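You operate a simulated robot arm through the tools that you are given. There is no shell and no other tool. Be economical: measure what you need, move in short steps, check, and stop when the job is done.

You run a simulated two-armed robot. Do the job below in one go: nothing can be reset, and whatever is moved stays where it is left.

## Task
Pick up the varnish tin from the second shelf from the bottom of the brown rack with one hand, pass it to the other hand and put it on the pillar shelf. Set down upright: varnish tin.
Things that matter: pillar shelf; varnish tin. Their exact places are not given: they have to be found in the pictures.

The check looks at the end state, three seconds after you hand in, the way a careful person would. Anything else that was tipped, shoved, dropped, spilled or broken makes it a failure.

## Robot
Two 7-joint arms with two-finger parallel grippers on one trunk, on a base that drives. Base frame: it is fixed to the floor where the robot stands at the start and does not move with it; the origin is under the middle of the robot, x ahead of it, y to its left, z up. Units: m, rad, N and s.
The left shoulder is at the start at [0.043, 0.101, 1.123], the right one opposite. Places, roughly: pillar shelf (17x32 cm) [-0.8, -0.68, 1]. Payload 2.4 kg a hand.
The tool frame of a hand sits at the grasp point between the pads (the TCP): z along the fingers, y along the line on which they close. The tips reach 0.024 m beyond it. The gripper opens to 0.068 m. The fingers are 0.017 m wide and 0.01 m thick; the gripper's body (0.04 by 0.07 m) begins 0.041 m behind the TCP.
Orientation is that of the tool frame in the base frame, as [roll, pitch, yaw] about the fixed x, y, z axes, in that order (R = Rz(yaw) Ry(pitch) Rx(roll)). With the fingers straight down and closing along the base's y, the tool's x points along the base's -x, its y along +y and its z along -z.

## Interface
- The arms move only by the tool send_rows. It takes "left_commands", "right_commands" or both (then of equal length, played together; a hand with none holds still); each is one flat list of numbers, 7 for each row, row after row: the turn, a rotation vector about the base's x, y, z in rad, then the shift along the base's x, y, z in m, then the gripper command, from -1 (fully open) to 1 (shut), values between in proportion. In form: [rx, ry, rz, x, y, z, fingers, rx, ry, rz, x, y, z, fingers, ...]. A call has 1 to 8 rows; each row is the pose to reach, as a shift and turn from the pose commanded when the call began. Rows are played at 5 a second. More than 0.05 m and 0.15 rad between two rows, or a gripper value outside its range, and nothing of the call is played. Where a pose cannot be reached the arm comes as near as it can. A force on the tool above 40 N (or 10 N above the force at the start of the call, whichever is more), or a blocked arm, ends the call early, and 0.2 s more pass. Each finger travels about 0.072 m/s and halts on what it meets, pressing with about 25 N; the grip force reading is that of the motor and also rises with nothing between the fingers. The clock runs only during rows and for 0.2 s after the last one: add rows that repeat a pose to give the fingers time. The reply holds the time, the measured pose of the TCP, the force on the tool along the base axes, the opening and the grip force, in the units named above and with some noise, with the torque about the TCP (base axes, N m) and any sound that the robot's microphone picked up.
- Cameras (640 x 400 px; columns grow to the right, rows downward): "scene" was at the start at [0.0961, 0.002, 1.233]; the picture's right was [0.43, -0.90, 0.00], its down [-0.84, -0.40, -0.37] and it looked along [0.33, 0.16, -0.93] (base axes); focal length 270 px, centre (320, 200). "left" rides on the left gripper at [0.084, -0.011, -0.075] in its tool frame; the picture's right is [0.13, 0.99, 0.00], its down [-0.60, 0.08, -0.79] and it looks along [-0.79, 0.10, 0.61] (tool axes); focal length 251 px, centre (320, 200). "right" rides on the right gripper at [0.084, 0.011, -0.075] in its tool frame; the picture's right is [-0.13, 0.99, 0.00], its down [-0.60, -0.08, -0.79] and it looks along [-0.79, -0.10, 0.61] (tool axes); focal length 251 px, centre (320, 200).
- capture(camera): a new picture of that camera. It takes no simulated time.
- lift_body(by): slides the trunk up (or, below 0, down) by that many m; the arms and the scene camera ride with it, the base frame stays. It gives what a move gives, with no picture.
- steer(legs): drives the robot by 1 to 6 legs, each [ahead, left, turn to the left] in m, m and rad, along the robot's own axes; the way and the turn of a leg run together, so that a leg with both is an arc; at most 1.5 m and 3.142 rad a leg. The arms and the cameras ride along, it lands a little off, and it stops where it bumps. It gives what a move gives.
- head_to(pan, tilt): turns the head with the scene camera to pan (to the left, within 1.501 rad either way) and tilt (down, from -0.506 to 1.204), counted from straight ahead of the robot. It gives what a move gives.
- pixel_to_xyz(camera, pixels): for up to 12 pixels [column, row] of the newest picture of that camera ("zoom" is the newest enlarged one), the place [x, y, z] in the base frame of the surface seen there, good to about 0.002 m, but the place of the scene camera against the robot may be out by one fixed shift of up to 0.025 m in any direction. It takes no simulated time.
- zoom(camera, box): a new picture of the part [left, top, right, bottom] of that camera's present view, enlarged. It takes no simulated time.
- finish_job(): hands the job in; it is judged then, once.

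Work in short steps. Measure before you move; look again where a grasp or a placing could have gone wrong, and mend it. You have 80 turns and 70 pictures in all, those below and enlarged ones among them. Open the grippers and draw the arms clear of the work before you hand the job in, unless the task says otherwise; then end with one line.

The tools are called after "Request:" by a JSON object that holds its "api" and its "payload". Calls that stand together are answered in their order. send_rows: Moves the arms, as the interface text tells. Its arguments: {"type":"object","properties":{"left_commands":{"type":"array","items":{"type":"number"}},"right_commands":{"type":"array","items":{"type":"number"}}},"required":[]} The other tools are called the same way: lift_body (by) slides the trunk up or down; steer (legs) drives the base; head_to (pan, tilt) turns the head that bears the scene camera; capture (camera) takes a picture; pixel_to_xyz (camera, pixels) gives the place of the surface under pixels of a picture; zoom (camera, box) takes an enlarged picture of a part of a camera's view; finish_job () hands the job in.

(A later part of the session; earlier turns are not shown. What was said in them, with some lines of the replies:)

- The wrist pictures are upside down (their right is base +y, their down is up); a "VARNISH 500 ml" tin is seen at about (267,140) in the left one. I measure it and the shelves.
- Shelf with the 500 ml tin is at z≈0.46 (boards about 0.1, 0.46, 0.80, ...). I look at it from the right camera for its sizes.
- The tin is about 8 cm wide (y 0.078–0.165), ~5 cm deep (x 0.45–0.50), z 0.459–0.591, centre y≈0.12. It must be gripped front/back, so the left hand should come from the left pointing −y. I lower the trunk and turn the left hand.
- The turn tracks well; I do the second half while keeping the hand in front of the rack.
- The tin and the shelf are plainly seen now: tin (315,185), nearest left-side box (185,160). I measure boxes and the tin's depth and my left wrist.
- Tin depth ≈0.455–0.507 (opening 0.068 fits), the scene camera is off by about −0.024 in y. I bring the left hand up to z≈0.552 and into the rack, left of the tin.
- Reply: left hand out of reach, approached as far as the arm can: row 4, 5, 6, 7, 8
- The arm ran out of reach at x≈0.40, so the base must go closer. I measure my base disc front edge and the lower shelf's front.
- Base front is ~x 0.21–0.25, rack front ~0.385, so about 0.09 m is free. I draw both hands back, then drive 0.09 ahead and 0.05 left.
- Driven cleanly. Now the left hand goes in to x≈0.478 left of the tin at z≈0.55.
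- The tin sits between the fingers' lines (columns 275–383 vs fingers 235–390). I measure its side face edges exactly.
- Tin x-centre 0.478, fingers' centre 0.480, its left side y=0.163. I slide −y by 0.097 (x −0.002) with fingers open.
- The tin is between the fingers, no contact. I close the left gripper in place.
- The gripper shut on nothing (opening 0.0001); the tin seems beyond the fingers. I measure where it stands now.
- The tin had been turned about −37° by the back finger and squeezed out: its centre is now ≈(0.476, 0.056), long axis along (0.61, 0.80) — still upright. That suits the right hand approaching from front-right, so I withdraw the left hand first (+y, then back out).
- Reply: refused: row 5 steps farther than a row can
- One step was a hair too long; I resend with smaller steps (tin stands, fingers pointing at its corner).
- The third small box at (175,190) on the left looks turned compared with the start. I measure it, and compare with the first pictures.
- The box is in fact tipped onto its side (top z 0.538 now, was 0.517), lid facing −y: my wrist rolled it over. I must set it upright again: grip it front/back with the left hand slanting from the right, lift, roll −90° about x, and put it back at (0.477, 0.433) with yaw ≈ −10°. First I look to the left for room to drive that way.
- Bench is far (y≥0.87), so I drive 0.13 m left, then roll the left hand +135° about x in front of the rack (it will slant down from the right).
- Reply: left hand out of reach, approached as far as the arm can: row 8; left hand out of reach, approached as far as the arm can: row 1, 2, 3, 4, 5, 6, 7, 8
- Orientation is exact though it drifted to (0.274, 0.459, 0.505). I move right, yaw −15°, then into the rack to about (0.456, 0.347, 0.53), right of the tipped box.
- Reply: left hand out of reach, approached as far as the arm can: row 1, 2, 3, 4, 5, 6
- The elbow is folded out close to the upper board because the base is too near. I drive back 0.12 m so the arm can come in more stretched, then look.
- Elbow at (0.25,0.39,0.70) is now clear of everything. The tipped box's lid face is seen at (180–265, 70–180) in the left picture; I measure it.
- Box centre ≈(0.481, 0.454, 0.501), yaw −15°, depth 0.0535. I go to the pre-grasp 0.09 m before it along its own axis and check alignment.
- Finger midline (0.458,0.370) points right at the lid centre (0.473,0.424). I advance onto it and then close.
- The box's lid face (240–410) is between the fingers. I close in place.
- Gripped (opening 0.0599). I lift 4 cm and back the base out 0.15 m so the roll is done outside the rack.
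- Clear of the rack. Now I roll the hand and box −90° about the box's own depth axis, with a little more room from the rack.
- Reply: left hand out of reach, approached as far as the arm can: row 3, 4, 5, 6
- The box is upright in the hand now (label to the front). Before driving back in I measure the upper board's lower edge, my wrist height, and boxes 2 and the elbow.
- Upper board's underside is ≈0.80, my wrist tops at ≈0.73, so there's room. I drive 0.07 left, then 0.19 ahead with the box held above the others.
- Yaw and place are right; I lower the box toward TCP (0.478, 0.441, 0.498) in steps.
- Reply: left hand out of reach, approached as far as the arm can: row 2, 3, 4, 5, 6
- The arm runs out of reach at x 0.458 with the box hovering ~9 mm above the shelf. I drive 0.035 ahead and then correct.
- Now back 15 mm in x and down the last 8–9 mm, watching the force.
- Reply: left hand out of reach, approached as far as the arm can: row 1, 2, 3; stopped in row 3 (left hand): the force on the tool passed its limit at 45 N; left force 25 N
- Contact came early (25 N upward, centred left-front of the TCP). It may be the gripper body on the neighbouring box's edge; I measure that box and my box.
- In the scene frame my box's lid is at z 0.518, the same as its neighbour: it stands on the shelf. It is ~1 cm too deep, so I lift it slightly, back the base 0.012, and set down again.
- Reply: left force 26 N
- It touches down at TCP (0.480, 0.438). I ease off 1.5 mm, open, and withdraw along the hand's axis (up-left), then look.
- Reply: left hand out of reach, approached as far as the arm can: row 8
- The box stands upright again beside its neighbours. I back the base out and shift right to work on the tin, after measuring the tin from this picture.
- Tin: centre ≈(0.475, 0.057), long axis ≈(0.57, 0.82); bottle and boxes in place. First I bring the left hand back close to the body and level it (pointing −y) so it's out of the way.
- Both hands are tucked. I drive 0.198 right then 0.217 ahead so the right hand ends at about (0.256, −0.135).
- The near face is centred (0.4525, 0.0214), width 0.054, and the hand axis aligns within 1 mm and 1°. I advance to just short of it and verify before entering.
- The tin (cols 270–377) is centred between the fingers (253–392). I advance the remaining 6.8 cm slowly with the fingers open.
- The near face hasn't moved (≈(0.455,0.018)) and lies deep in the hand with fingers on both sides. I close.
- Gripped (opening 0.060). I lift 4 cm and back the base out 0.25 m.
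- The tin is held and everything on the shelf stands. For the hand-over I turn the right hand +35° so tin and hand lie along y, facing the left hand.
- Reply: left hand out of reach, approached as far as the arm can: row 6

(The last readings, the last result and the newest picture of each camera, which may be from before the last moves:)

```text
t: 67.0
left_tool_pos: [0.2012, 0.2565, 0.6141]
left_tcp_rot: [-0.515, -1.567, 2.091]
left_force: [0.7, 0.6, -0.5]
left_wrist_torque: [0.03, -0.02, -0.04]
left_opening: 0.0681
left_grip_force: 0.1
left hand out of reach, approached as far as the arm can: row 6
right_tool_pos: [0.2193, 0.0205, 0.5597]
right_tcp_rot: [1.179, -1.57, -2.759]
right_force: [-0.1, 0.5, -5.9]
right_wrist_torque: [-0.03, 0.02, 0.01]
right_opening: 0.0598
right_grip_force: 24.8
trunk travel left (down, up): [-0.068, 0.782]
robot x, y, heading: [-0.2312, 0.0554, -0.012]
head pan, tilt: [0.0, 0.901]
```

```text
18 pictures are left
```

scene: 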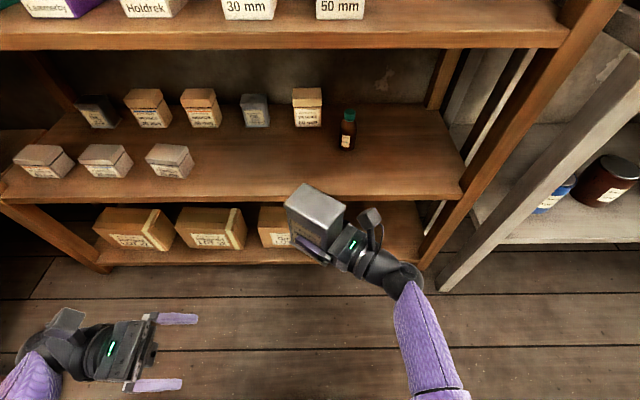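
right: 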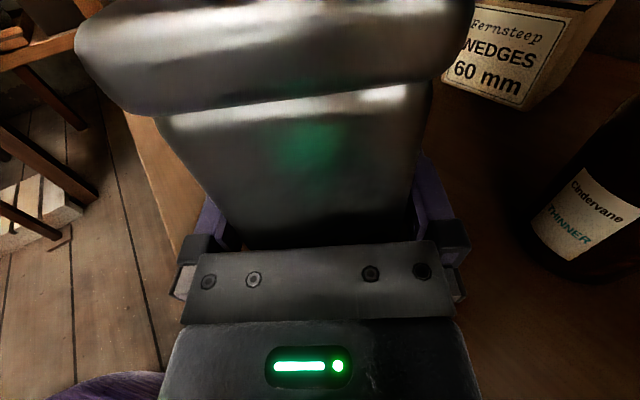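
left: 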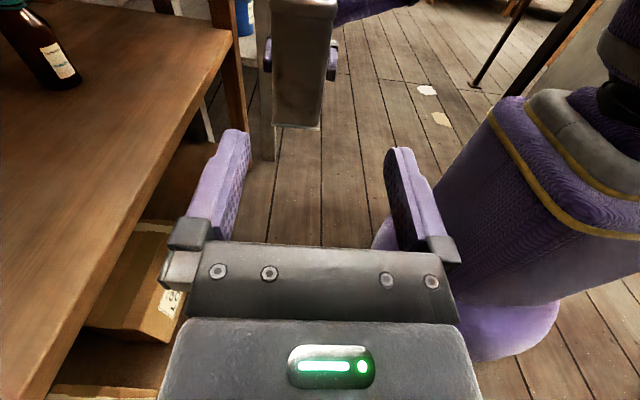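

Left is at its reach limit in x; I bring both hands 6 cm closer to the body, and look again.

Request:
{"api": "send_rows", "payload": {"right_commands": [0, 0, 0, -0.03, 0, 0, 1, 0, 0, 0, -0.06, 0, 0, 1, 0, 0, 0, -0.06, 0, 0, 1], "left_commands": [0, 0, 0, -0.02, -0.02, -0.003, -1, 0, 0, 0, -0.042, -0.03, -0.007, -1, 0, 0, 0, -0.042, -0.03, -0.007, -1]}}

Request:
{"api": "capture", "payload": {"camera": "left"}}

Request:
{"api": "pixel_to_xyz", "payload": {"camera": "left", "pixels": [[275, 50], [330, 50], [280, 90], [325, 90], [300, 110], [300, 60], [243, 145], [396, 155], [270, 50], [335, 50], [300, 20], [300, 120]]}}

```text
t: 67.8
left_tool_pos: [0.1593, 0.2281, 0.6076]
left_tcp_rot: [-0.304, -1.563, 1.882]
left_force: [0.5, 0.2, 0.6]
left_wrist_torque: [-0.04, -0.01, -0.01]
left_opening: 0.0681
left_grip_force: 0.1
right_tool_pos: [0.1586, 0.0186, 0.5602]
right_tcp_rot: [-1.768, -1.569, 0.187]
right_force: [-0.2, 0.2, -5.1]
right_wrist_torque: [-0.04, 0.0, -0.01]
right_opening: 0.0598
right_grip_force: 24.7
trunk travel left (down, up): [-0.068, 0.782]
robot x, y, heading: [-0.2319, 0.0497, -0.016]
head pan, tilt: [0.0, 0.901]
```

```text
17 pictures are left
```

left: 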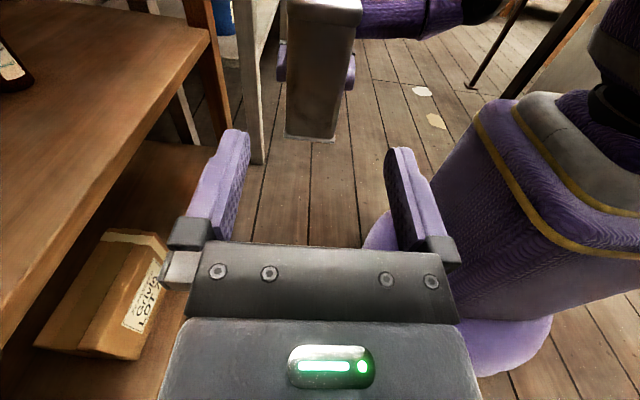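

```text
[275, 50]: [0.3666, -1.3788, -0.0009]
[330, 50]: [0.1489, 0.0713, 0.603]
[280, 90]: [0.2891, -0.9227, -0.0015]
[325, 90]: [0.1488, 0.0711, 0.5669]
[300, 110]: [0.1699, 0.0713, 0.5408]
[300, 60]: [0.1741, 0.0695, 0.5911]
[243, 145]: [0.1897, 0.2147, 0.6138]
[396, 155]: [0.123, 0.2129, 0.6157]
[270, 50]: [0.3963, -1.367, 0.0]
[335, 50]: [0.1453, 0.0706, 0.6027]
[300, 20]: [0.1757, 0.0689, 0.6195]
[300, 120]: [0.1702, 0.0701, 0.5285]
```

Request:
{"api": "pixel_to_xyz", "payload": {"camera": "left", "pixels": [[290, 60], [351, 60], [291, 90], [345, 90], [289, 50], [352, 50], [287, 130], [334, 137], [291, 75], [347, 75]]}}

```text
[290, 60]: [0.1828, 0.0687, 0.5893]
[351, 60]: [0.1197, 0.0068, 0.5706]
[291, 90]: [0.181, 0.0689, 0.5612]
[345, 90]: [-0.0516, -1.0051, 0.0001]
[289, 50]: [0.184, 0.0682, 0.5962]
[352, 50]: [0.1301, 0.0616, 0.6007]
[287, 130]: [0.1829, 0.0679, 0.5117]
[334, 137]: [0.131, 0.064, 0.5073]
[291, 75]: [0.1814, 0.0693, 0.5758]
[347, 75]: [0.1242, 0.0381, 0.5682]
```

Tin's left face: x 0.130–0.184, y≈0.069; left hand is at x 0.159. I shift −2 mm in x and go to just short of the face, then check.

Request:
{"api": "send_rows", "payload": {"left_commands": [0, 0, 0, -0.002, -0.04, -0.002, -1, 0, 0, 0, -0.002, -0.08, -0.003, -1, 0, 0, 0, -0.002, -0.12, -0.003, -1, 0, 0, 0, -0.002, -0.12, -0.003, -1]}}

Request:
{"api": "capture", "payload": {"camera": "left"}}

Request:
{"api": "pixel_to_xyz", "payload": {"camera": "left", "pixels": [[250, 150], [390, 150], [256, 170], [385, 170], [320, 150], [275, 150], [360, 150], [265, 120], [370, 120]]}}

```text
t: 68.8
left_tool_pos: [0.1598, 0.1078, 0.604]
left_tcp_rot: [-0.265, -1.565, 1.845]
left_force: [0.8, 0.0, 0.1]
left_wrist_torque: [0.02, 0.01, 0.03]
left_opening: 0.0679
left_grip_force: 0.1
right_tool_pos: [0.1588, 0.0195, 0.5598]
right_tcp_rot: [-1.951, -1.569, 0.371]
right_force: [0.6, 0.0, -6.6]
right_wrist_torque: [-0.02, -0.01, -0.01]
right_opening: 0.06
right_grip_force: 24.9
trunk travel left (down, up): [-0.068, 0.782]
robot x, y, heading: [-0.2313, 0.0548, -0.015]
head pan, tilt: [0.0, 0.901]
```

```text
16 pictures are left
```

left: 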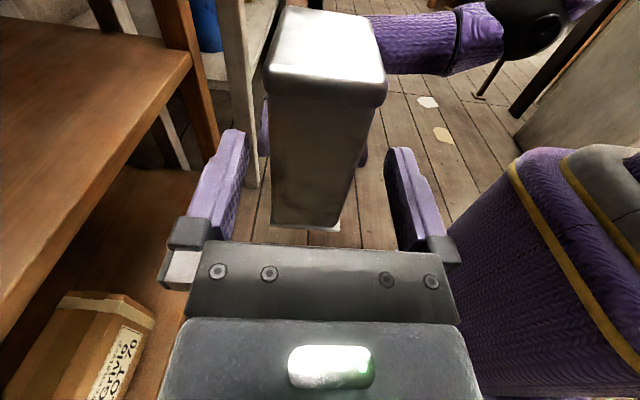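

```text
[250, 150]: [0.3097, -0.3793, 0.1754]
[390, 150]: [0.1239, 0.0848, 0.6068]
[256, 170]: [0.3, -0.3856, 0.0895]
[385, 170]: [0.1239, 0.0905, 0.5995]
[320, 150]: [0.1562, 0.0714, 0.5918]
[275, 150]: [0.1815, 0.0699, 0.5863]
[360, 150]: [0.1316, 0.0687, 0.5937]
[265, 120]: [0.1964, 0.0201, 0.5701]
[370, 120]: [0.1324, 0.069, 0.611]
```

Clearances are about 5–8 mm on both sides. I advance the remaining 6.6 cm.

Request:
{"api": "send_rows", "payload": {"left_commands": [0, 0, 0, -0.001, -0.022, 0, -1, 0, 0, 0, -0.001, -0.044, 0, -1, 0, 0, 0, -0.001, -0.066, 0, -1, 0, 0, 0, -0.001, -0.066, 0, -1]}}

Request:
{"api": "capture", "payload": {"camera": "left"}}

```text
t: 69.8
left_tool_pos: [0.1559, 0.0418, 0.6053]
left_tcp_rot: [-0.305, -1.566, 1.881]
left_force: [0.9, 0.3, 0.7]
left_wrist_torque: [0.0, 0.0, -0.03]
left_opening: 0.068
left_grip_force: 0.1
right_tool_pos: [0.1584, 0.0193, 0.5603]
right_tcp_rot: [1.22, -1.57, -2.804]
right_force: [-0.1, -0.2, -6.1]
right_wrist_torque: [-0.06, -0.02, -0.01]
right_opening: 0.0599
right_grip_force: 24.6
trunk travel left (down, up): [-0.068, 0.782]
robot x, y, heading: [-0.2298, 0.054, -0.013]
head pan, tilt: [0.0, 0.901]
```

```text
15 pictures are left
```

left: 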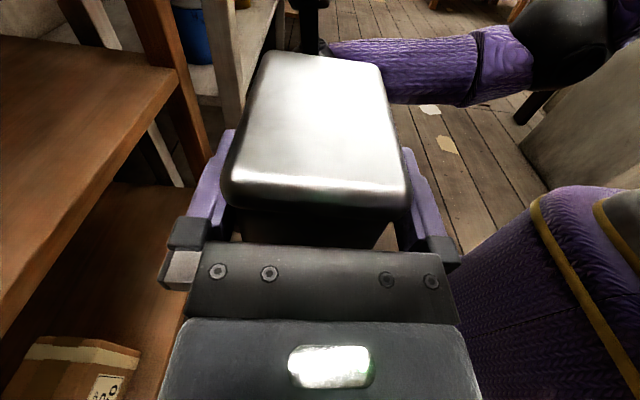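

The tin is between the left fingers with no contact force. I close the left; the right keeps holding.

Request:
{"api": "send_rows", "payload": {"left_commands": [0, 0, 0, 0, 0, 0, 0.3, 0, 0, 0, 0, 0, 0, 1, 0, 0, 0, 0, 0, 0, 1, 0, 0, 0, 0, 0, 0, 1]}}

```text
t: 70.8
left_tool_pos: [0.1564, 0.0418, 0.6045]
left_tcp_rot: [-0.651, -1.566, 2.23]
left_force: [31.0, 7.5, 1.4]
left_wrist_torque: [0.16, -0.65, -0.54]
left_opening: 0.0602
left_grip_force: 25.2
right_tool_pos: [0.1569, 0.019, 0.5591]
right_tcp_rot: [-2.146, -1.569, 0.568]
right_force: [-31.7, -7.1, -8.0]
right_wrist_torque: [0.05, -0.8, 1.32]
right_opening: 0.0605
right_grip_force: 25.6
trunk travel left (down, up): [-0.068, 0.782]
robot x, y, heading: [-0.2309, 0.0521, -0.016]
head pan, tilt: [0.0, 0.901]
```

Both hold (left opening 0.0602) but push ~31 N against each other in x. I ease the left +2 mm in x, check, then release.

Request:
{"api": "send_rows", "payload": {"left_commands": [0, 0, 0, 0.001, 0, 0, 1, 0, 0, 0, 0.002, 0, 0, 1, 0, 0, 0, 0.002, 0, 0, 1]}}

```text
t: 71.6
left_tool_pos: [0.1578, 0.0418, 0.6048]
left_tcp_rot: [-0.469, -1.564, 2.048]
left_force: [24.4, 11.0, 11.6]
left_wrist_torque: [0.32, -0.47, -0.67]
left_opening: 0.0602
left_grip_force: 24.8
right_tool_pos: [0.1588, 0.0193, 0.5606]
right_tcp_rot: [-2.317, -1.569, 0.735]
right_force: [-23.5, -11.2, -16.5]
right_wrist_torque: [-0.12, -0.65, 1.26]
right_opening: 0.0607
right_grip_force: 24.6
trunk travel left (down, up): [-0.068, 0.782]
robot x, y, heading: [-0.2326, 0.0529, -0.014]
head pan, tilt: [0.0, 0.901]
```

Less, and steady. Now I open the right hand in place and check the left keeps the tin.

Request:
{"api": "send_rows", "payload": {"right_commands": [0, 0, 0, 0, 0, 0, 0.5, 0, 0, 0, 0, 0, 0, -1, 0, 0, 0, 0, 0, 0, -1, 0, 0, 0, 0, 0, 0, -1]}}

```text
t: 72.6
left_tool_pos: [0.1577, 0.0419, 0.604]
left_tcp_rot: [-0.187, -1.567, 1.763]
left_force: [0.1, 0.3, 0.7]
left_wrist_torque: [0.12, 0.02, 0.03]
left_opening: 0.0599
left_grip_force: 25.1
right_tool_pos: [0.1589, 0.0196, 0.5603]
right_tcp_rot: [-0.755, -1.571, -0.827]
right_force: [-0.1, 0.7, -0.4]
right_wrist_torque: [0.0, -0.01, 0.0]
right_opening: 0.068
right_grip_force: 0.0
trunk travel left (down, up): [-0.068, 0.782]
robot x, y, heading: [-0.2362, 0.049, -0.014]
head pan, tilt: [0.0, 0.901]
```

The left holds (opening 0.0599). I withdraw the right hand −y and look.

Request:
{"api": "send_rows", "payload": {"right_commands": [0, 0, 0, 0, -0.03, 0, -1, 0, 0, 0, 0, -0.06, 0, -1, 0, 0, 0, 0, -0.09, 0, -1, 0, 0, 0, 0, -0.12, 0, -1, 0, 0, 0, 0, -0.14, 0, -1]}}

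Request:
{"api": "capture", "payload": {"camera": "scene"}}

```text
t: 73.8
left_tool_pos: [0.1581, 0.0418, 0.6037]
left_tcp_rot: [-0.326, -1.568, 1.905]
left_force: [0.2, -0.1, -0.2]
left_wrist_torque: [0.06, -0.04, 0.0]
left_opening: 0.0599
left_grip_force: 25.2
right_tool_pos: [0.1591, -0.1208, 0.5601]
right_tcp_rot: [-1.585, -1.569, 0.003]
right_force: [0.9, 0.7, 0.2]
right_wrist_torque: [0.02, 0.03, -0.01]
right_opening: 0.0683
right_grip_force: 0.0
trunk travel left (down, up): [-0.068, 0.782]
robot x, y, heading: [-0.2288, 0.0566, -0.012]
head pan, tilt: [0.0, 0.901]
```

```text
14 pictures are left
```

scene: 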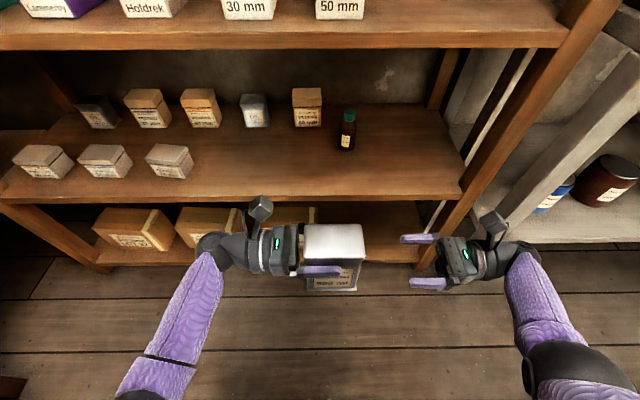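

Hand-over done: left holds the tin level. I raise the trunk by 0.56 m and look to the right for the pillar shelf.

Request:
{"api": "lift_body", "payload": {"by": 0.56}}

Request:
{"api": "head_to", "payload": {"pan": -1.5, "tilt": 0.55}}

Request:
{"api": "capture", "payload": {"camera": "scene"}}

```text
refused: 0.56 is not a number from -0.4 to 0.4
```

```text
t: 75.4
left_tool_pos: [0.1574, 0.0405, 0.6027]
left_tcp_rot: [-0.329, -1.568, 1.906]
left_force: [0.2, 0.5, 0.4]
left_wrist_torque: [0.07, 0.04, -0.04]
left_opening: 0.0599
left_grip_force: 24.9
right_tool_pos: [0.1591, -0.1213, 0.5606]
right_tcp_rot: [-1.812, -1.571, 0.229]
right_force: [-0.3, 0.2, -0.1]
right_wrist_torque: [0.0, 0.0, 0.04]
right_opening: 0.0682
right_grip_force: 0.0
trunk travel left (down, up): [-0.068, 0.782]
robot x, y, heading: [-0.2346, 0.0506, -0.015]
head pan, tilt: [-1.499, 0.55]
```

```text
13 pictures are left
```

scene: 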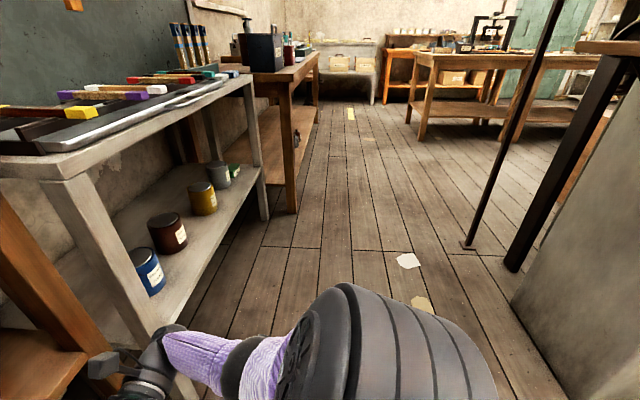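

Request:
{"api": "pixel_to_xyz", "payload": {"camera": "scene", "pixels": [[590, 47], [630, 50], [512, 265], [468, 246], [520, 300], [545, 260], [250, 80], [265, 215], [495, 140], [590, 110], [60, 165], [415, 100]]}}

Request:
{"api": "lift_body", "payload": {"by": 0.38}}

Request:
{"api": "lift_body", "payload": {"by": 0.18}}

```text
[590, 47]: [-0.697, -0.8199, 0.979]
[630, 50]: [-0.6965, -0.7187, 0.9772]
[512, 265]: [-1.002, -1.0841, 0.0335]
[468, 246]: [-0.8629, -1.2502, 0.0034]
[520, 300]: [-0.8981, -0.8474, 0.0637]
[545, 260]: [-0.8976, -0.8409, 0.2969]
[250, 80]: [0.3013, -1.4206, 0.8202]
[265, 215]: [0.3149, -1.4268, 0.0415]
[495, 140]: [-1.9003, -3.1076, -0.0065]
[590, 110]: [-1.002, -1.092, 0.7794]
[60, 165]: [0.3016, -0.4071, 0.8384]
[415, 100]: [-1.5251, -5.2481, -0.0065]
```

```text
t: 79.0
left_tool_pos: [0.157, 0.0404, 0.9842]
left_tcp_rot: [-0.325, -1.566, 1.903]
left_force: [-0.1, 1.0, -6.2]
left_wrist_torque: [0.08, 0.02, 0.05]
left_opening: 0.06
left_grip_force: 25.0
right_tool_pos: [0.162, -0.1203, 1.008]
right_tcp_rot: [1.57, -1.384, 3.131]
right_force: [0.5, 0.0, -0.2]
right_wrist_torque: [-0.03, 0.01, -0.01]
right_opening: 0.0679
right_grip_force: 0.1
trunk travel left (down, up): [-0.448, 0.402]
robot x, y, heading: [-0.2298, 0.0463, -0.013]
head pan, tilt: [-1.499, 0.55]
```

```text
t: 81.0
left_tool_pos: [0.1578, 0.0412, 1.1644]
left_tcp_rot: [-0.245, -1.569, 1.823]
left_force: [0.7, -0.8, -5.7]
left_wrist_torque: [0.11, 0.02, -0.01]
left_opening: 0.0599
left_grip_force: 24.9
right_tool_pos: [0.1599, -0.1205, 1.201]
right_tcp_rot: [1.573, -1.355, 3.128]
right_force: [-0.5, 0.3, -0.5]
right_wrist_torque: [-0.04, 0.0, -0.04]
right_opening: 0.0681
right_grip_force: 0.1
trunk travel left (down, up): [-0.628, 0.222]
robot x, y, heading: [-0.2335, 0.0525, -0.012]
head pan, tilt: [-1.499, 0.55]
```

The right hand's pose changed during the lift (tilted, 7 cm higher than expected) — something touched it. I look right away.

Request:
{"api": "capture", "payload": {"camera": "scene"}}

Request:
{"api": "head_to", "payload": {"pan": -0.7, "tilt": 0.9}}

Request:
{"api": "capture", "payload": {"camera": "scene"}}

```text
12 pictures are left
```

scene: 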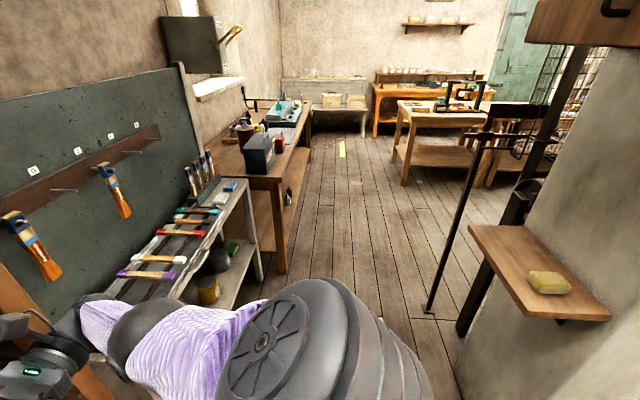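

```text
t: 82.2
left_tool_pos: [0.1577, 0.042, 1.1655]
left_tcp_rot: [-0.339, -1.565, 1.917]
left_force: [0.3, -0.9, -5.1]
left_wrist_torque: [0.07, -0.03, 0.01]
left_opening: 0.0595
left_grip_force: 25.5
right_tool_pos: [0.1603, -0.1215, 1.2006]
right_tcp_rot: [1.571, -1.354, 3.127]
right_force: [-0.2, 0.0, 0.2]
right_wrist_torque: [0.0, 0.0, -0.01]
right_opening: 0.0679
right_grip_force: 0.0
trunk travel left (down, up): [-0.628, 0.222]
robot x, y, heading: [-0.2335, 0.0525, -0.012]
head pan, tilt: [-0.7, 0.901]
```

```text
11 pictures are left
```

scene: 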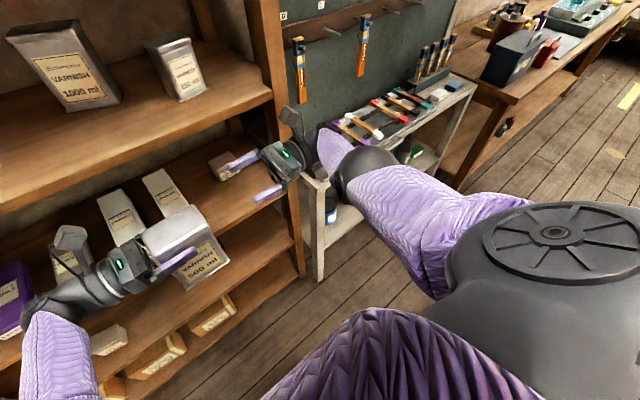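

Request:
{"api": "zoom", "payload": {"camera": "scene", "box": [280, 60, 480, 230]}}

Request:
{"api": "pixel_to_xyz", "payload": {"camera": "scene", "pixels": [[370, 165], [400, 190], [330, 160], [345, 110], [420, 145], [440, 110], [345, 225], [318, 190], [410, 160]]}}

```text
2.35 times, centred on (380, 145) of scene
```

zoom: 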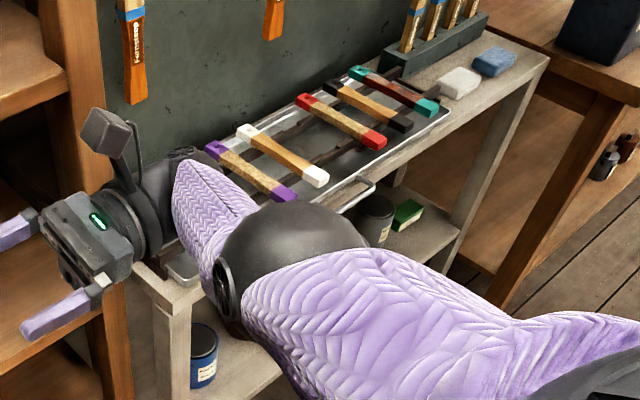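

```text
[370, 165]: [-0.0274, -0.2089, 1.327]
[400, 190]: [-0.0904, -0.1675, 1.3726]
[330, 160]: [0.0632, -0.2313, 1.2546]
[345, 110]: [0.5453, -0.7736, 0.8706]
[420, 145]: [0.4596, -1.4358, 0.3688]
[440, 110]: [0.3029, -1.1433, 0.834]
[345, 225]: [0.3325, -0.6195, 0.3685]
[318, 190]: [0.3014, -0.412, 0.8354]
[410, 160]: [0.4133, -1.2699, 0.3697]
```

No contact with the bench (my arm is ≥0.25 m away from it, its tools are in order); the right arm just settled differently. The pillar shelf: front face x≈−0.70, top z≈0.99, with a sponge on its near end. I tuck the right hand back, then drive: turn right 90°, ahead 0.83 m, turn right 90° to face the shelf from x≈−0.23.

Request:
{"api": "send_rows", "payload": {"right_commands": [0, 0, 0, -0.04, -0.015, 0, -1, 0, 0, 0, -0.08, -0.03, 0, -1, 0, 0, 0, -0.12, -0.045, 0, -1, 0, 0, 0, -0.15, -0.06, 0, -1]}}

Request:
{"api": "steer", "payload": {"legs": [[0, 0, -1.57], [0.83, 0, 0], [0, 0, -1.56]]}}

Request:
{"api": "head_to", "payload": {"pan": 0.0, "tilt": 0.6}}

Request:
{"api": "capture", "payload": {"camera": "scene"}}

```text
t: 83.2
left_tool_pos: [0.1572, 0.0404, 1.1651]
left_tcp_rot: [-0.431, -1.566, 2.007]
left_force: [-0.4, 0.0, -6.2]
left_wrist_torque: [0.09, -0.03, -0.01]
left_opening: 0.0598
left_grip_force: 25.0
right_tool_pos: [0.0101, -0.1782, 1.2014]
right_tcp_rot: [1.571, -1.354, 3.13]
right_force: [0.4, 0.2, -0.1]
right_wrist_torque: [0.01, 0.0, 0.0]
right_opening: 0.0679
right_grip_force: 0.0
trunk travel left (down, up): [-0.628, 0.222]
robot x, y, heading: [-0.23, 0.052, -0.013]
head pan, tilt: [-0.7, 0.901]
```

```text
t: 95.2
left_tool_pos: [-0.6483, -0.7511, 1.1646]
left_tcp_rot: [-0.357, -1.569, -1.202]
left_force: [-0.2, -0.2, -5.1]
left_wrist_torque: [-0.06, -0.03, 0.03]
left_opening: 0.0599
left_grip_force: 25.1
right_tool_pos: [-0.5006, -0.5311, 1.202]
right_tcp_rot: [1.573, -1.354, -0.011]
right_force: [1.0, -0.1, 0.1]
right_wrist_torque: [-0.02, 0.0, 0.02]
right_opening: 0.0681
right_grip_force: 0.1
trunk travel left (down, up): [-0.628, 0.222]
robot x, y, heading: [-0.2575, -0.7612, 3.127]
head pan, tilt: [-0.7, 0.901]
```

```text
t: 96.2
left_tool_pos: [-0.6476, -0.7507, 1.1641]
left_tcp_rot: [-0.326, -1.567, -1.237]
left_force: [0.1, 0.4, -4.5]
left_wrist_torque: [-0.05, 0.0, 0.02]
left_opening: 0.06
left_grip_force: 24.7
right_tool_pos: [-0.5003, -0.5312, 1.2017]
right_tcp_rot: [1.573, -1.355, -0.01]
right_force: [0.4, 0.1, 1.0]
right_wrist_torque: [-0.03, -0.01, 0.02]
right_opening: 0.0681
right_grip_force: 0.0
trunk travel left (down, up): [-0.628, 0.222]
robot x, y, heading: [-0.2543, -0.7613, 3.135]
head pan, tilt: [0.0, 0.6]
```

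```text
9 pictures are left
```

scene: 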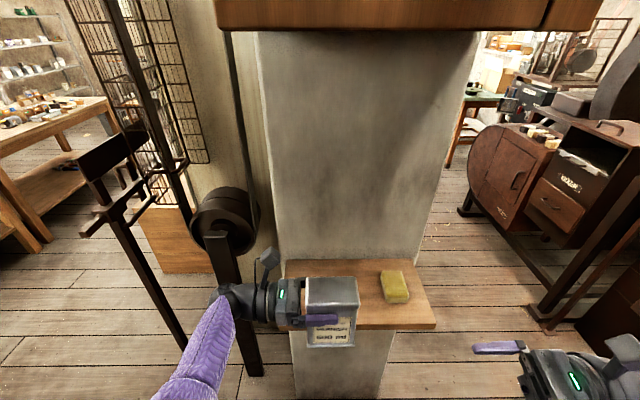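

The shelf lies straight ahead: corners about (285,262), (412,262), (436,325); sponge at (394,287). I measure them, plus the dark wheel/post at (225,215)/(240,330).

Request:
{"api": "pixel_to_xyz", "payload": {"camera": "scene", "pixels": [[288, 265], [408, 266], [430, 320], [380, 322], [381, 275], [385, 300], [408, 298], [330, 270], [225, 215], [250, 340], [120, 150], [370, 20]]}}

Request:
{"api": "pixel_to_xyz", "payload": {"camera": "scene", "pixels": [[310, 280], [357, 280], [310, 303], [357, 303], [330, 345], [355, 345], [312, 345], [270, 300], [225, 295], [263, 258], [370, 265], [290, 322]]}}

```text
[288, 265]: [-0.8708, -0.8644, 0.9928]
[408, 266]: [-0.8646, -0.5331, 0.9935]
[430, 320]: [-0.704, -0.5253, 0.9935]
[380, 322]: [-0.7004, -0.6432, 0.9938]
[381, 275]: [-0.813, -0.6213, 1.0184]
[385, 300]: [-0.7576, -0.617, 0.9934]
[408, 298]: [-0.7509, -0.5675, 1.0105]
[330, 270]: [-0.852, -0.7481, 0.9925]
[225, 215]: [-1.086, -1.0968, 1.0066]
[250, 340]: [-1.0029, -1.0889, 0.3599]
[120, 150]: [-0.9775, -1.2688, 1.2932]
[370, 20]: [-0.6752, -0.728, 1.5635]
```

```text
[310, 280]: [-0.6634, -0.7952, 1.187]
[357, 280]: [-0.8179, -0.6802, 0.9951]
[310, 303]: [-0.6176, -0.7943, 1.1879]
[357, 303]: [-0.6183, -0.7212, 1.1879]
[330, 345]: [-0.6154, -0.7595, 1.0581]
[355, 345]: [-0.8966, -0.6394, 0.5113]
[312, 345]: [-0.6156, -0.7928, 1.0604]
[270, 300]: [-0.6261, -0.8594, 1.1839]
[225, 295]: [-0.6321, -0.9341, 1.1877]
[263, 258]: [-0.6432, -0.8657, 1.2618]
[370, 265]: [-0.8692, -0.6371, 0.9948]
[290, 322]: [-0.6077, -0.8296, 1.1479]
```

Relative to the shelf the tin's sideways place is right (y −0.757, free between −0.865 and the sponge at −0.64); it needs 0.142 m forward. Tin bottom is ~6.5 cm above the shelf, so I drive ahead.

Request:
{"api": "steer", "payload": {"legs": [[0.14, 0, 0]]}}

Request:
{"api": "capture", "payload": {"camera": "scene"}}

Request:
{"api": "pixel_to_xyz", "payload": {"camera": "scene", "pixels": [[320, 300], [320, 330], [300, 300], [380, 330], [400, 330], [270, 330], [260, 300], [340, 380], [340, 370], [270, 290], [440, 330], [350, 290]]}}

```text
t: 97.6
left_tool_pos: [-0.792, -0.7489, 1.1638]
left_tcp_rot: [-0.062, -1.567, -1.498]
left_force: [0.5, 0.2, -5.2]
left_wrist_torque: [-0.1, 0.01, -0.02]
left_opening: 0.0599
left_grip_force: 24.8
right_tool_pos: [-0.6446, -0.5282, 1.2019]
right_tcp_rot: [1.572, -1.356, -0.013]
right_force: [0.2, 0.1, -0.3]
right_wrist_torque: [-0.01, 0.06, 0.03]
right_opening: 0.0679
right_grip_force: 0.1
trunk travel left (down, up): [-0.628, 0.222]
robot x, y, heading: [-0.3998, -0.7607, 3.131]
head pan, tilt: [0.0, 0.6]
```

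```text
8 pictures are left
```

scene: 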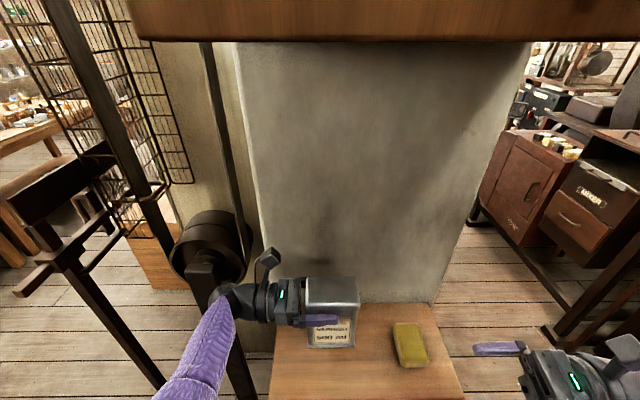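

```text
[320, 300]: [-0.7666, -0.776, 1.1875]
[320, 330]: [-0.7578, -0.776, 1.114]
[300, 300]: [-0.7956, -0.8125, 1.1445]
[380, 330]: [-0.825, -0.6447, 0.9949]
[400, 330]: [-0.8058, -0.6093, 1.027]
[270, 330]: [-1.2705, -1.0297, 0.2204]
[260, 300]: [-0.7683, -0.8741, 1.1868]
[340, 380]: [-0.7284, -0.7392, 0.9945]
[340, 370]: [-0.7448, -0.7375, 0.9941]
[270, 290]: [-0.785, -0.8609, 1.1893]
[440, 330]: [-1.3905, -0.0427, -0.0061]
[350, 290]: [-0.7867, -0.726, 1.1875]
```

The tin hovers over the free left half of the shelf (centre ≈(−0.787, −0.757) in the scene frame). I lower it in decreasing steps until it touches.

Request:
{"api": "send_rows", "payload": {"left_commands": [0, 0, 0, 0, 0, -0.03, 1, 0, 0, 0, 0, 0, -0.05, 1, 0, 0, 0, 0, 0, -0.055, 1, 0, 0, 0, 0, 0, -0.058, 1, 0, 0, 0, 0, 0, -0.061, 1, 0, 0, 0, 0, 0, -0.061, 1]}}

Request:
{"api": "zoom", "payload": {"camera": "scene", "box": [220, 250, 460, 400]}}

Request:
{"api": "pixel_to_xyz", "payload": {"camera": "zoom", "pixels": [[300, 250], [300, 290], [300, 310], [300, 330], [350, 310], [350, 330], [300, 160], [330, 180]]}}

```text
t: 99.0
left_tool_pos: [-0.7777, -0.7492, 1.1163]
left_tcp_rot: [-0.35, -1.567, -1.212]
left_force: [0.3, -0.6, -5.8]
left_wrist_torque: [-0.05, 0.0, 0.02]
left_opening: 0.0599
left_grip_force: 24.9
left hand out of reach, approached as far as the arm can: row 2, 3, 4, 5, 6
right_tool_pos: [-0.643, -0.5285, 1.2021]
right_tcp_rot: [1.573, -1.355, -0.013]
right_force: [0.1, 0.0, 0.2]
right_wrist_torque: [-0.02, 0.04, 0.01]
right_opening: 0.068
right_grip_force: 0.2
trunk travel left (down, up): [-0.628, 0.222]
robot x, y, heading: [-0.4003, -0.7617, 3.134]
head pan, tilt: [0.0, 0.6]
```

```text
2.67 times, centred on (340, 325) of scene
```

zoom: 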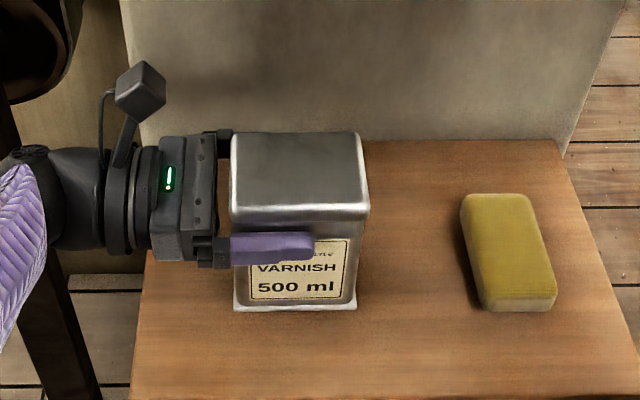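

```text
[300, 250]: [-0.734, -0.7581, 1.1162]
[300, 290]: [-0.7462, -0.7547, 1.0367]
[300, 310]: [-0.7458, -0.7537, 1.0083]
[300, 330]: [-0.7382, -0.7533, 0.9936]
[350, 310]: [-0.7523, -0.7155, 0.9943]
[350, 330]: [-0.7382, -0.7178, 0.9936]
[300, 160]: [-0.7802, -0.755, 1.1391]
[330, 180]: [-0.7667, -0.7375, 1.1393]
```

The arm is at its lower limit with the tin ~13 mm above the board (bottom ≈1.007 vs 0.9935). I lower the trunk the rest: 10 mm, then more by force.

Request:
{"api": "lift_body", "payload": {"by": -0.01}}

Request:
{"api": "lift_body", "payload": {"by": -0.002}}

```text
t: 99.6
left_tool_pos: [-0.7774, -0.7483, 1.1046]
left_tcp_rot: [-0.423, -1.568, -1.139]
left_force: [0.1, 0.2, -6.0]
left_wrist_torque: [-0.06, 0.0, 0.02]
left_opening: 0.0599
left_grip_force: 25.0
right_tool_pos: [-0.6434, -0.5294, 1.1912]
right_tcp_rot: [1.574, -1.354, -0.011]
right_force: [0.0, 0.1, -0.7]
right_wrist_torque: [-0.02, -0.01, 0.01]
right_opening: 0.0679
right_grip_force: 0.0
trunk travel left (down, up): [-0.618, 0.232]
robot x, y, heading: [-0.3959, -0.7632, 3.128]
head pan, tilt: [0.0, 0.6]
```

```text
t: 100.1
left_tool_pos: [-0.7768, -0.7482, 1.1022]
left_tcp_rot: [-0.349, -1.568, -1.217]
left_force: [0.1, 0.3, -5.4]
left_wrist_torque: [-0.06, -0.01, 0.01]
left_opening: 0.0599
left_grip_force: 24.6
right_tool_pos: [-0.6433, -0.5292, 1.1899]
right_tcp_rot: [1.573, -1.355, -0.012]
right_force: [-0.4, -0.1, -0.2]
right_wrist_torque: [0.02, -0.02, 0.02]
right_opening: 0.0683
right_grip_force: 0.1
trunk travel left (down, up): [-0.616, 0.234]
robot x, y, heading: [-0.3998, -0.7586, 3.131]
head pan, tilt: [0.0, 0.6]
```

Still −5.4 N (free hanging). I go down by 2 mm steps and watch the force.

Request:
{"api": "lift_body", "payload": {"by": -0.002}}

Request:
{"api": "lift_body", "payload": {"by": -0.001}}

```text
t: 100.6
left_tool_pos: [-0.7769, -0.7476, 1.1018]
left_tcp_rot: [-0.498, -1.562, -1.065]
left_force: [-2.4, -0.2, 10.5]
left_wrist_torque: [-0.48, -0.28, -0.15]
left_opening: 0.0597
left_grip_force: 25.4
right_tool_pos: [-0.644, -0.5286, 1.1882]
right_tcp_rot: [1.571, -1.354, -0.012]
right_force: [-0.5, -0.6, 0.3]
right_wrist_torque: [-0.02, 0.02, -0.04]
right_opening: 0.068
right_grip_force: 0.1
trunk travel left (down, up): [-0.614, 0.236]
robot x, y, heading: [-0.3997, -0.754, 3.131]
head pan, tilt: [0.0, 0.6]
```

```text
t: 101.1
left_tool_pos: [-0.7785, -0.7486, 1.1019]
left_tcp_rot: [-0.554, -1.565, -1.009]
left_force: [-5.5, 0.1, 20.3]
left_wrist_torque: [0.02, -0.16, -0.06]
left_opening: 0.0602
left_grip_force: 25.1
right_tool_pos: [-0.6438, -0.5295, 1.1869]
right_tcp_rot: [1.573, -1.353, -0.012]
right_force: [-0.3, 1.1, 0.2]
right_wrist_torque: [-0.01, 0.04, 0.0]
right_opening: 0.0681
right_grip_force: 0.0
trunk travel left (down, up): [-0.613, 0.237]
robot x, y, heading: [-0.3993, -0.7617, 3.13]
head pan, tilt: [0.0, 0.6]
```

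Contact made (+20 N). I ease 1 mm up, then open the left hand fully and check.

Request:
{"api": "lift_body", "payload": {"by": 0.001}}

Request:
{"api": "send_rows", "payload": {"left_commands": [0, 0, 0, 0, 0, 0, 0.6, 0, 0, 0, 0, 0, 0, -1, 0, 0, 0, 0, 0, 0, -1, 0, 0, 0, 0, 0, 0, -1]}}

Request:
{"api": "zoom", "payload": {"camera": "scene", "box": [220, 250, 460, 400]}}

```text
t: 101.6
left_tool_pos: [-0.7776, -0.7489, 1.1007]
left_tcp_rot: [-0.452, -1.568, -1.111]
left_force: [-6.7, 0.1, 11.6]
left_wrist_torque: [0.46, 0.18, 0.24]
left_opening: 0.0598
left_grip_force: 25.4
right_tool_pos: [-0.6434, -0.5299, 1.1872]
right_tcp_rot: [1.572, -1.354, -0.012]
right_force: [1.0, -0.6, 0.0]
right_wrist_torque: [0.01, -0.03, -0.02]
right_opening: 0.0677
right_grip_force: 0.0
trunk travel left (down, up): [-0.614, 0.236]
robot x, y, heading: [-0.4035, -0.7602, 3.13]
head pan, tilt: [0.0, 0.6]
```

```text
t: 102.6
left_tool_pos: [-0.7782, -0.7488, 1.1018]
left_tcp_rot: [-0.37, -1.567, -1.192]
left_force: [-0.4, 0.9, -0.3]
left_wrist_torque: [0.03, 0.01, 0.0]
left_opening: 0.0679
left_grip_force: 0.0
right_tool_pos: [-0.643, -0.529, 1.1878]
right_tcp_rot: [1.572, -1.355, -0.012]
right_force: [0.0, 0.0, 0.2]
right_wrist_torque: [0.01, -0.03, -0.04]
right_opening: 0.068
right_grip_force: 0.2
trunk travel left (down, up): [-0.614, 0.236]
robot x, y, heading: [-0.3993, -0.7613, 3.128]
head pan, tilt: [0.0, 0.6]
```

```text
2.67 times, centred on (340, 325) of scene
```

zoom: 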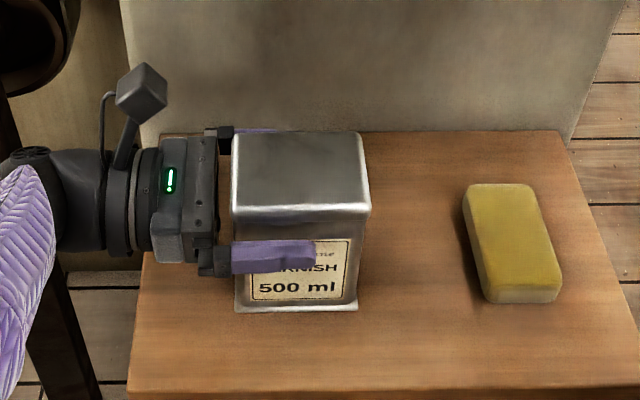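

The tin stands free between the open fingers. Before backing the hand out sideways (by base, so it stays straight) I check how near the stand on the left is.

Request:
{"api": "pixel_to_xyz", "payload": {"camera": "scene", "pixels": [[25, 290], [50, 265], [110, 330], [150, 240], [60, 190], [210, 270], [190, 250], [195, 350], [215, 320], [225, 290]]}}

```text
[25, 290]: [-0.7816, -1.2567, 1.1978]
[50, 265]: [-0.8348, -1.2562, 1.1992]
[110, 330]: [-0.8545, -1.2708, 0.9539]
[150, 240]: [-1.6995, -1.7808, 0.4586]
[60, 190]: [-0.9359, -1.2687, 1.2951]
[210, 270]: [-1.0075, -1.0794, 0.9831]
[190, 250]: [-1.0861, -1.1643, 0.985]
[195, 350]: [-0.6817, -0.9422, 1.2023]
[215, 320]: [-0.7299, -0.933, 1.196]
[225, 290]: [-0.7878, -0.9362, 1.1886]
```

The stand is at y −1.257, my wrist at −0.94 and the forearm runs straight back, so 0.085 m sideways is safe. I drive left 0.085, then back 0.2, and look.

Request:
{"api": "steer", "payload": {"legs": [[0, 0.085, 0]]}}

Request:
{"api": "zoom", "payload": {"camera": "scene", "box": [200, 230, 460, 400]}}

```text
t: 103.7
left_tool_pos: [-0.7792, -0.837, 1.1006]
left_tcp_rot: [-0.323, -1.565, -1.239]
left_force: [0.1, 1.2, -0.1]
left_wrist_torque: [-0.03, 0.01, 0.01]
left_opening: 0.0681
left_grip_force: 0.1
right_tool_pos: [-0.6437, -0.6173, 1.1875]
right_tcp_rot: [1.578, -1.354, -0.015]
right_force: [1.0, 0.3, -0.5]
right_wrist_torque: [0.02, -0.01, -0.02]
right_opening: 0.068
right_grip_force: 0.1
trunk travel left (down, up): [-0.614, 0.236]
robot x, y, heading: [-0.4024, -0.8482, 3.134]
head pan, tilt: [0.0, 0.6]
```

```text
2.35 times, centred on (330, 315) of scene
```

zoom: 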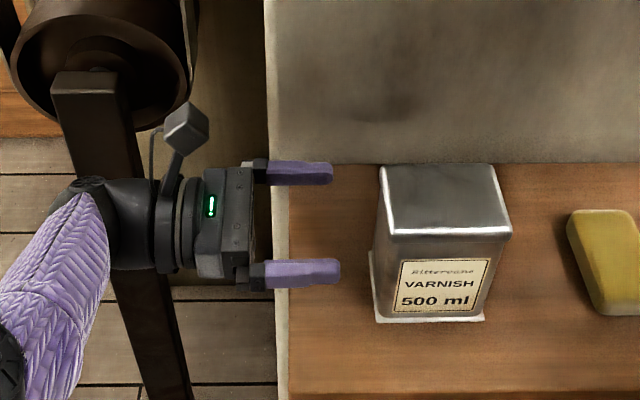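

The tin stands upright and clear of the hand. I back the base away 0.25 m and take a final look.

Request:
{"api": "steer", "payload": {"legs": [[-0.25, 0, 0]]}}

Request:
{"api": "capture", "payload": {"camera": "scene"}}

```text
t: 105.5
left_tool_pos: [-0.5278, -0.8377, 1.101]
left_tcp_rot: [-0.572, -1.565, -0.989]
left_force: [0.3, 0.6, 0.5]
left_wrist_torque: [-0.01, 0.0, 0.02]
left_opening: 0.0681
left_grip_force: 0.1
right_tool_pos: [-0.3929, -0.6185, 1.1871]
right_tcp_rot: [1.573, -1.353, -0.009]
right_force: [1.0, 0.2, 0.1]
right_wrist_torque: [0.03, 0.04, -0.01]
right_opening: 0.0678
right_grip_force: 0.2
trunk travel left (down, up): [-0.614, 0.236]
robot x, y, heading: [-0.1513, -0.8472, 3.133]
head pan, tilt: [0.0, 0.6]
```

```text
4 pictures are left
```

scene: 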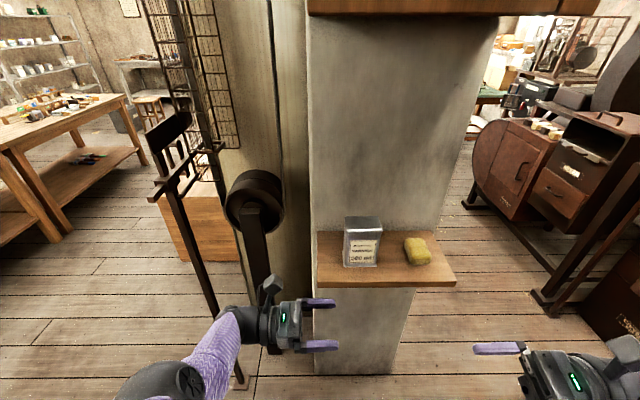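

The tin stands upright on the pillar shelf beside the untouched sponge, both grippers are open and clear. I hand in.

Request:
{"api": "finish_job", "payload": {}}

```text
The job is handed in.
```

The varnish tin (500 ml) stands upright on the pillar shelf, picked up with the right hand and passed to the left; on the way my left arm knocked over one small box on the rack shelf, which I stood back up within about 1 cm of its old place.
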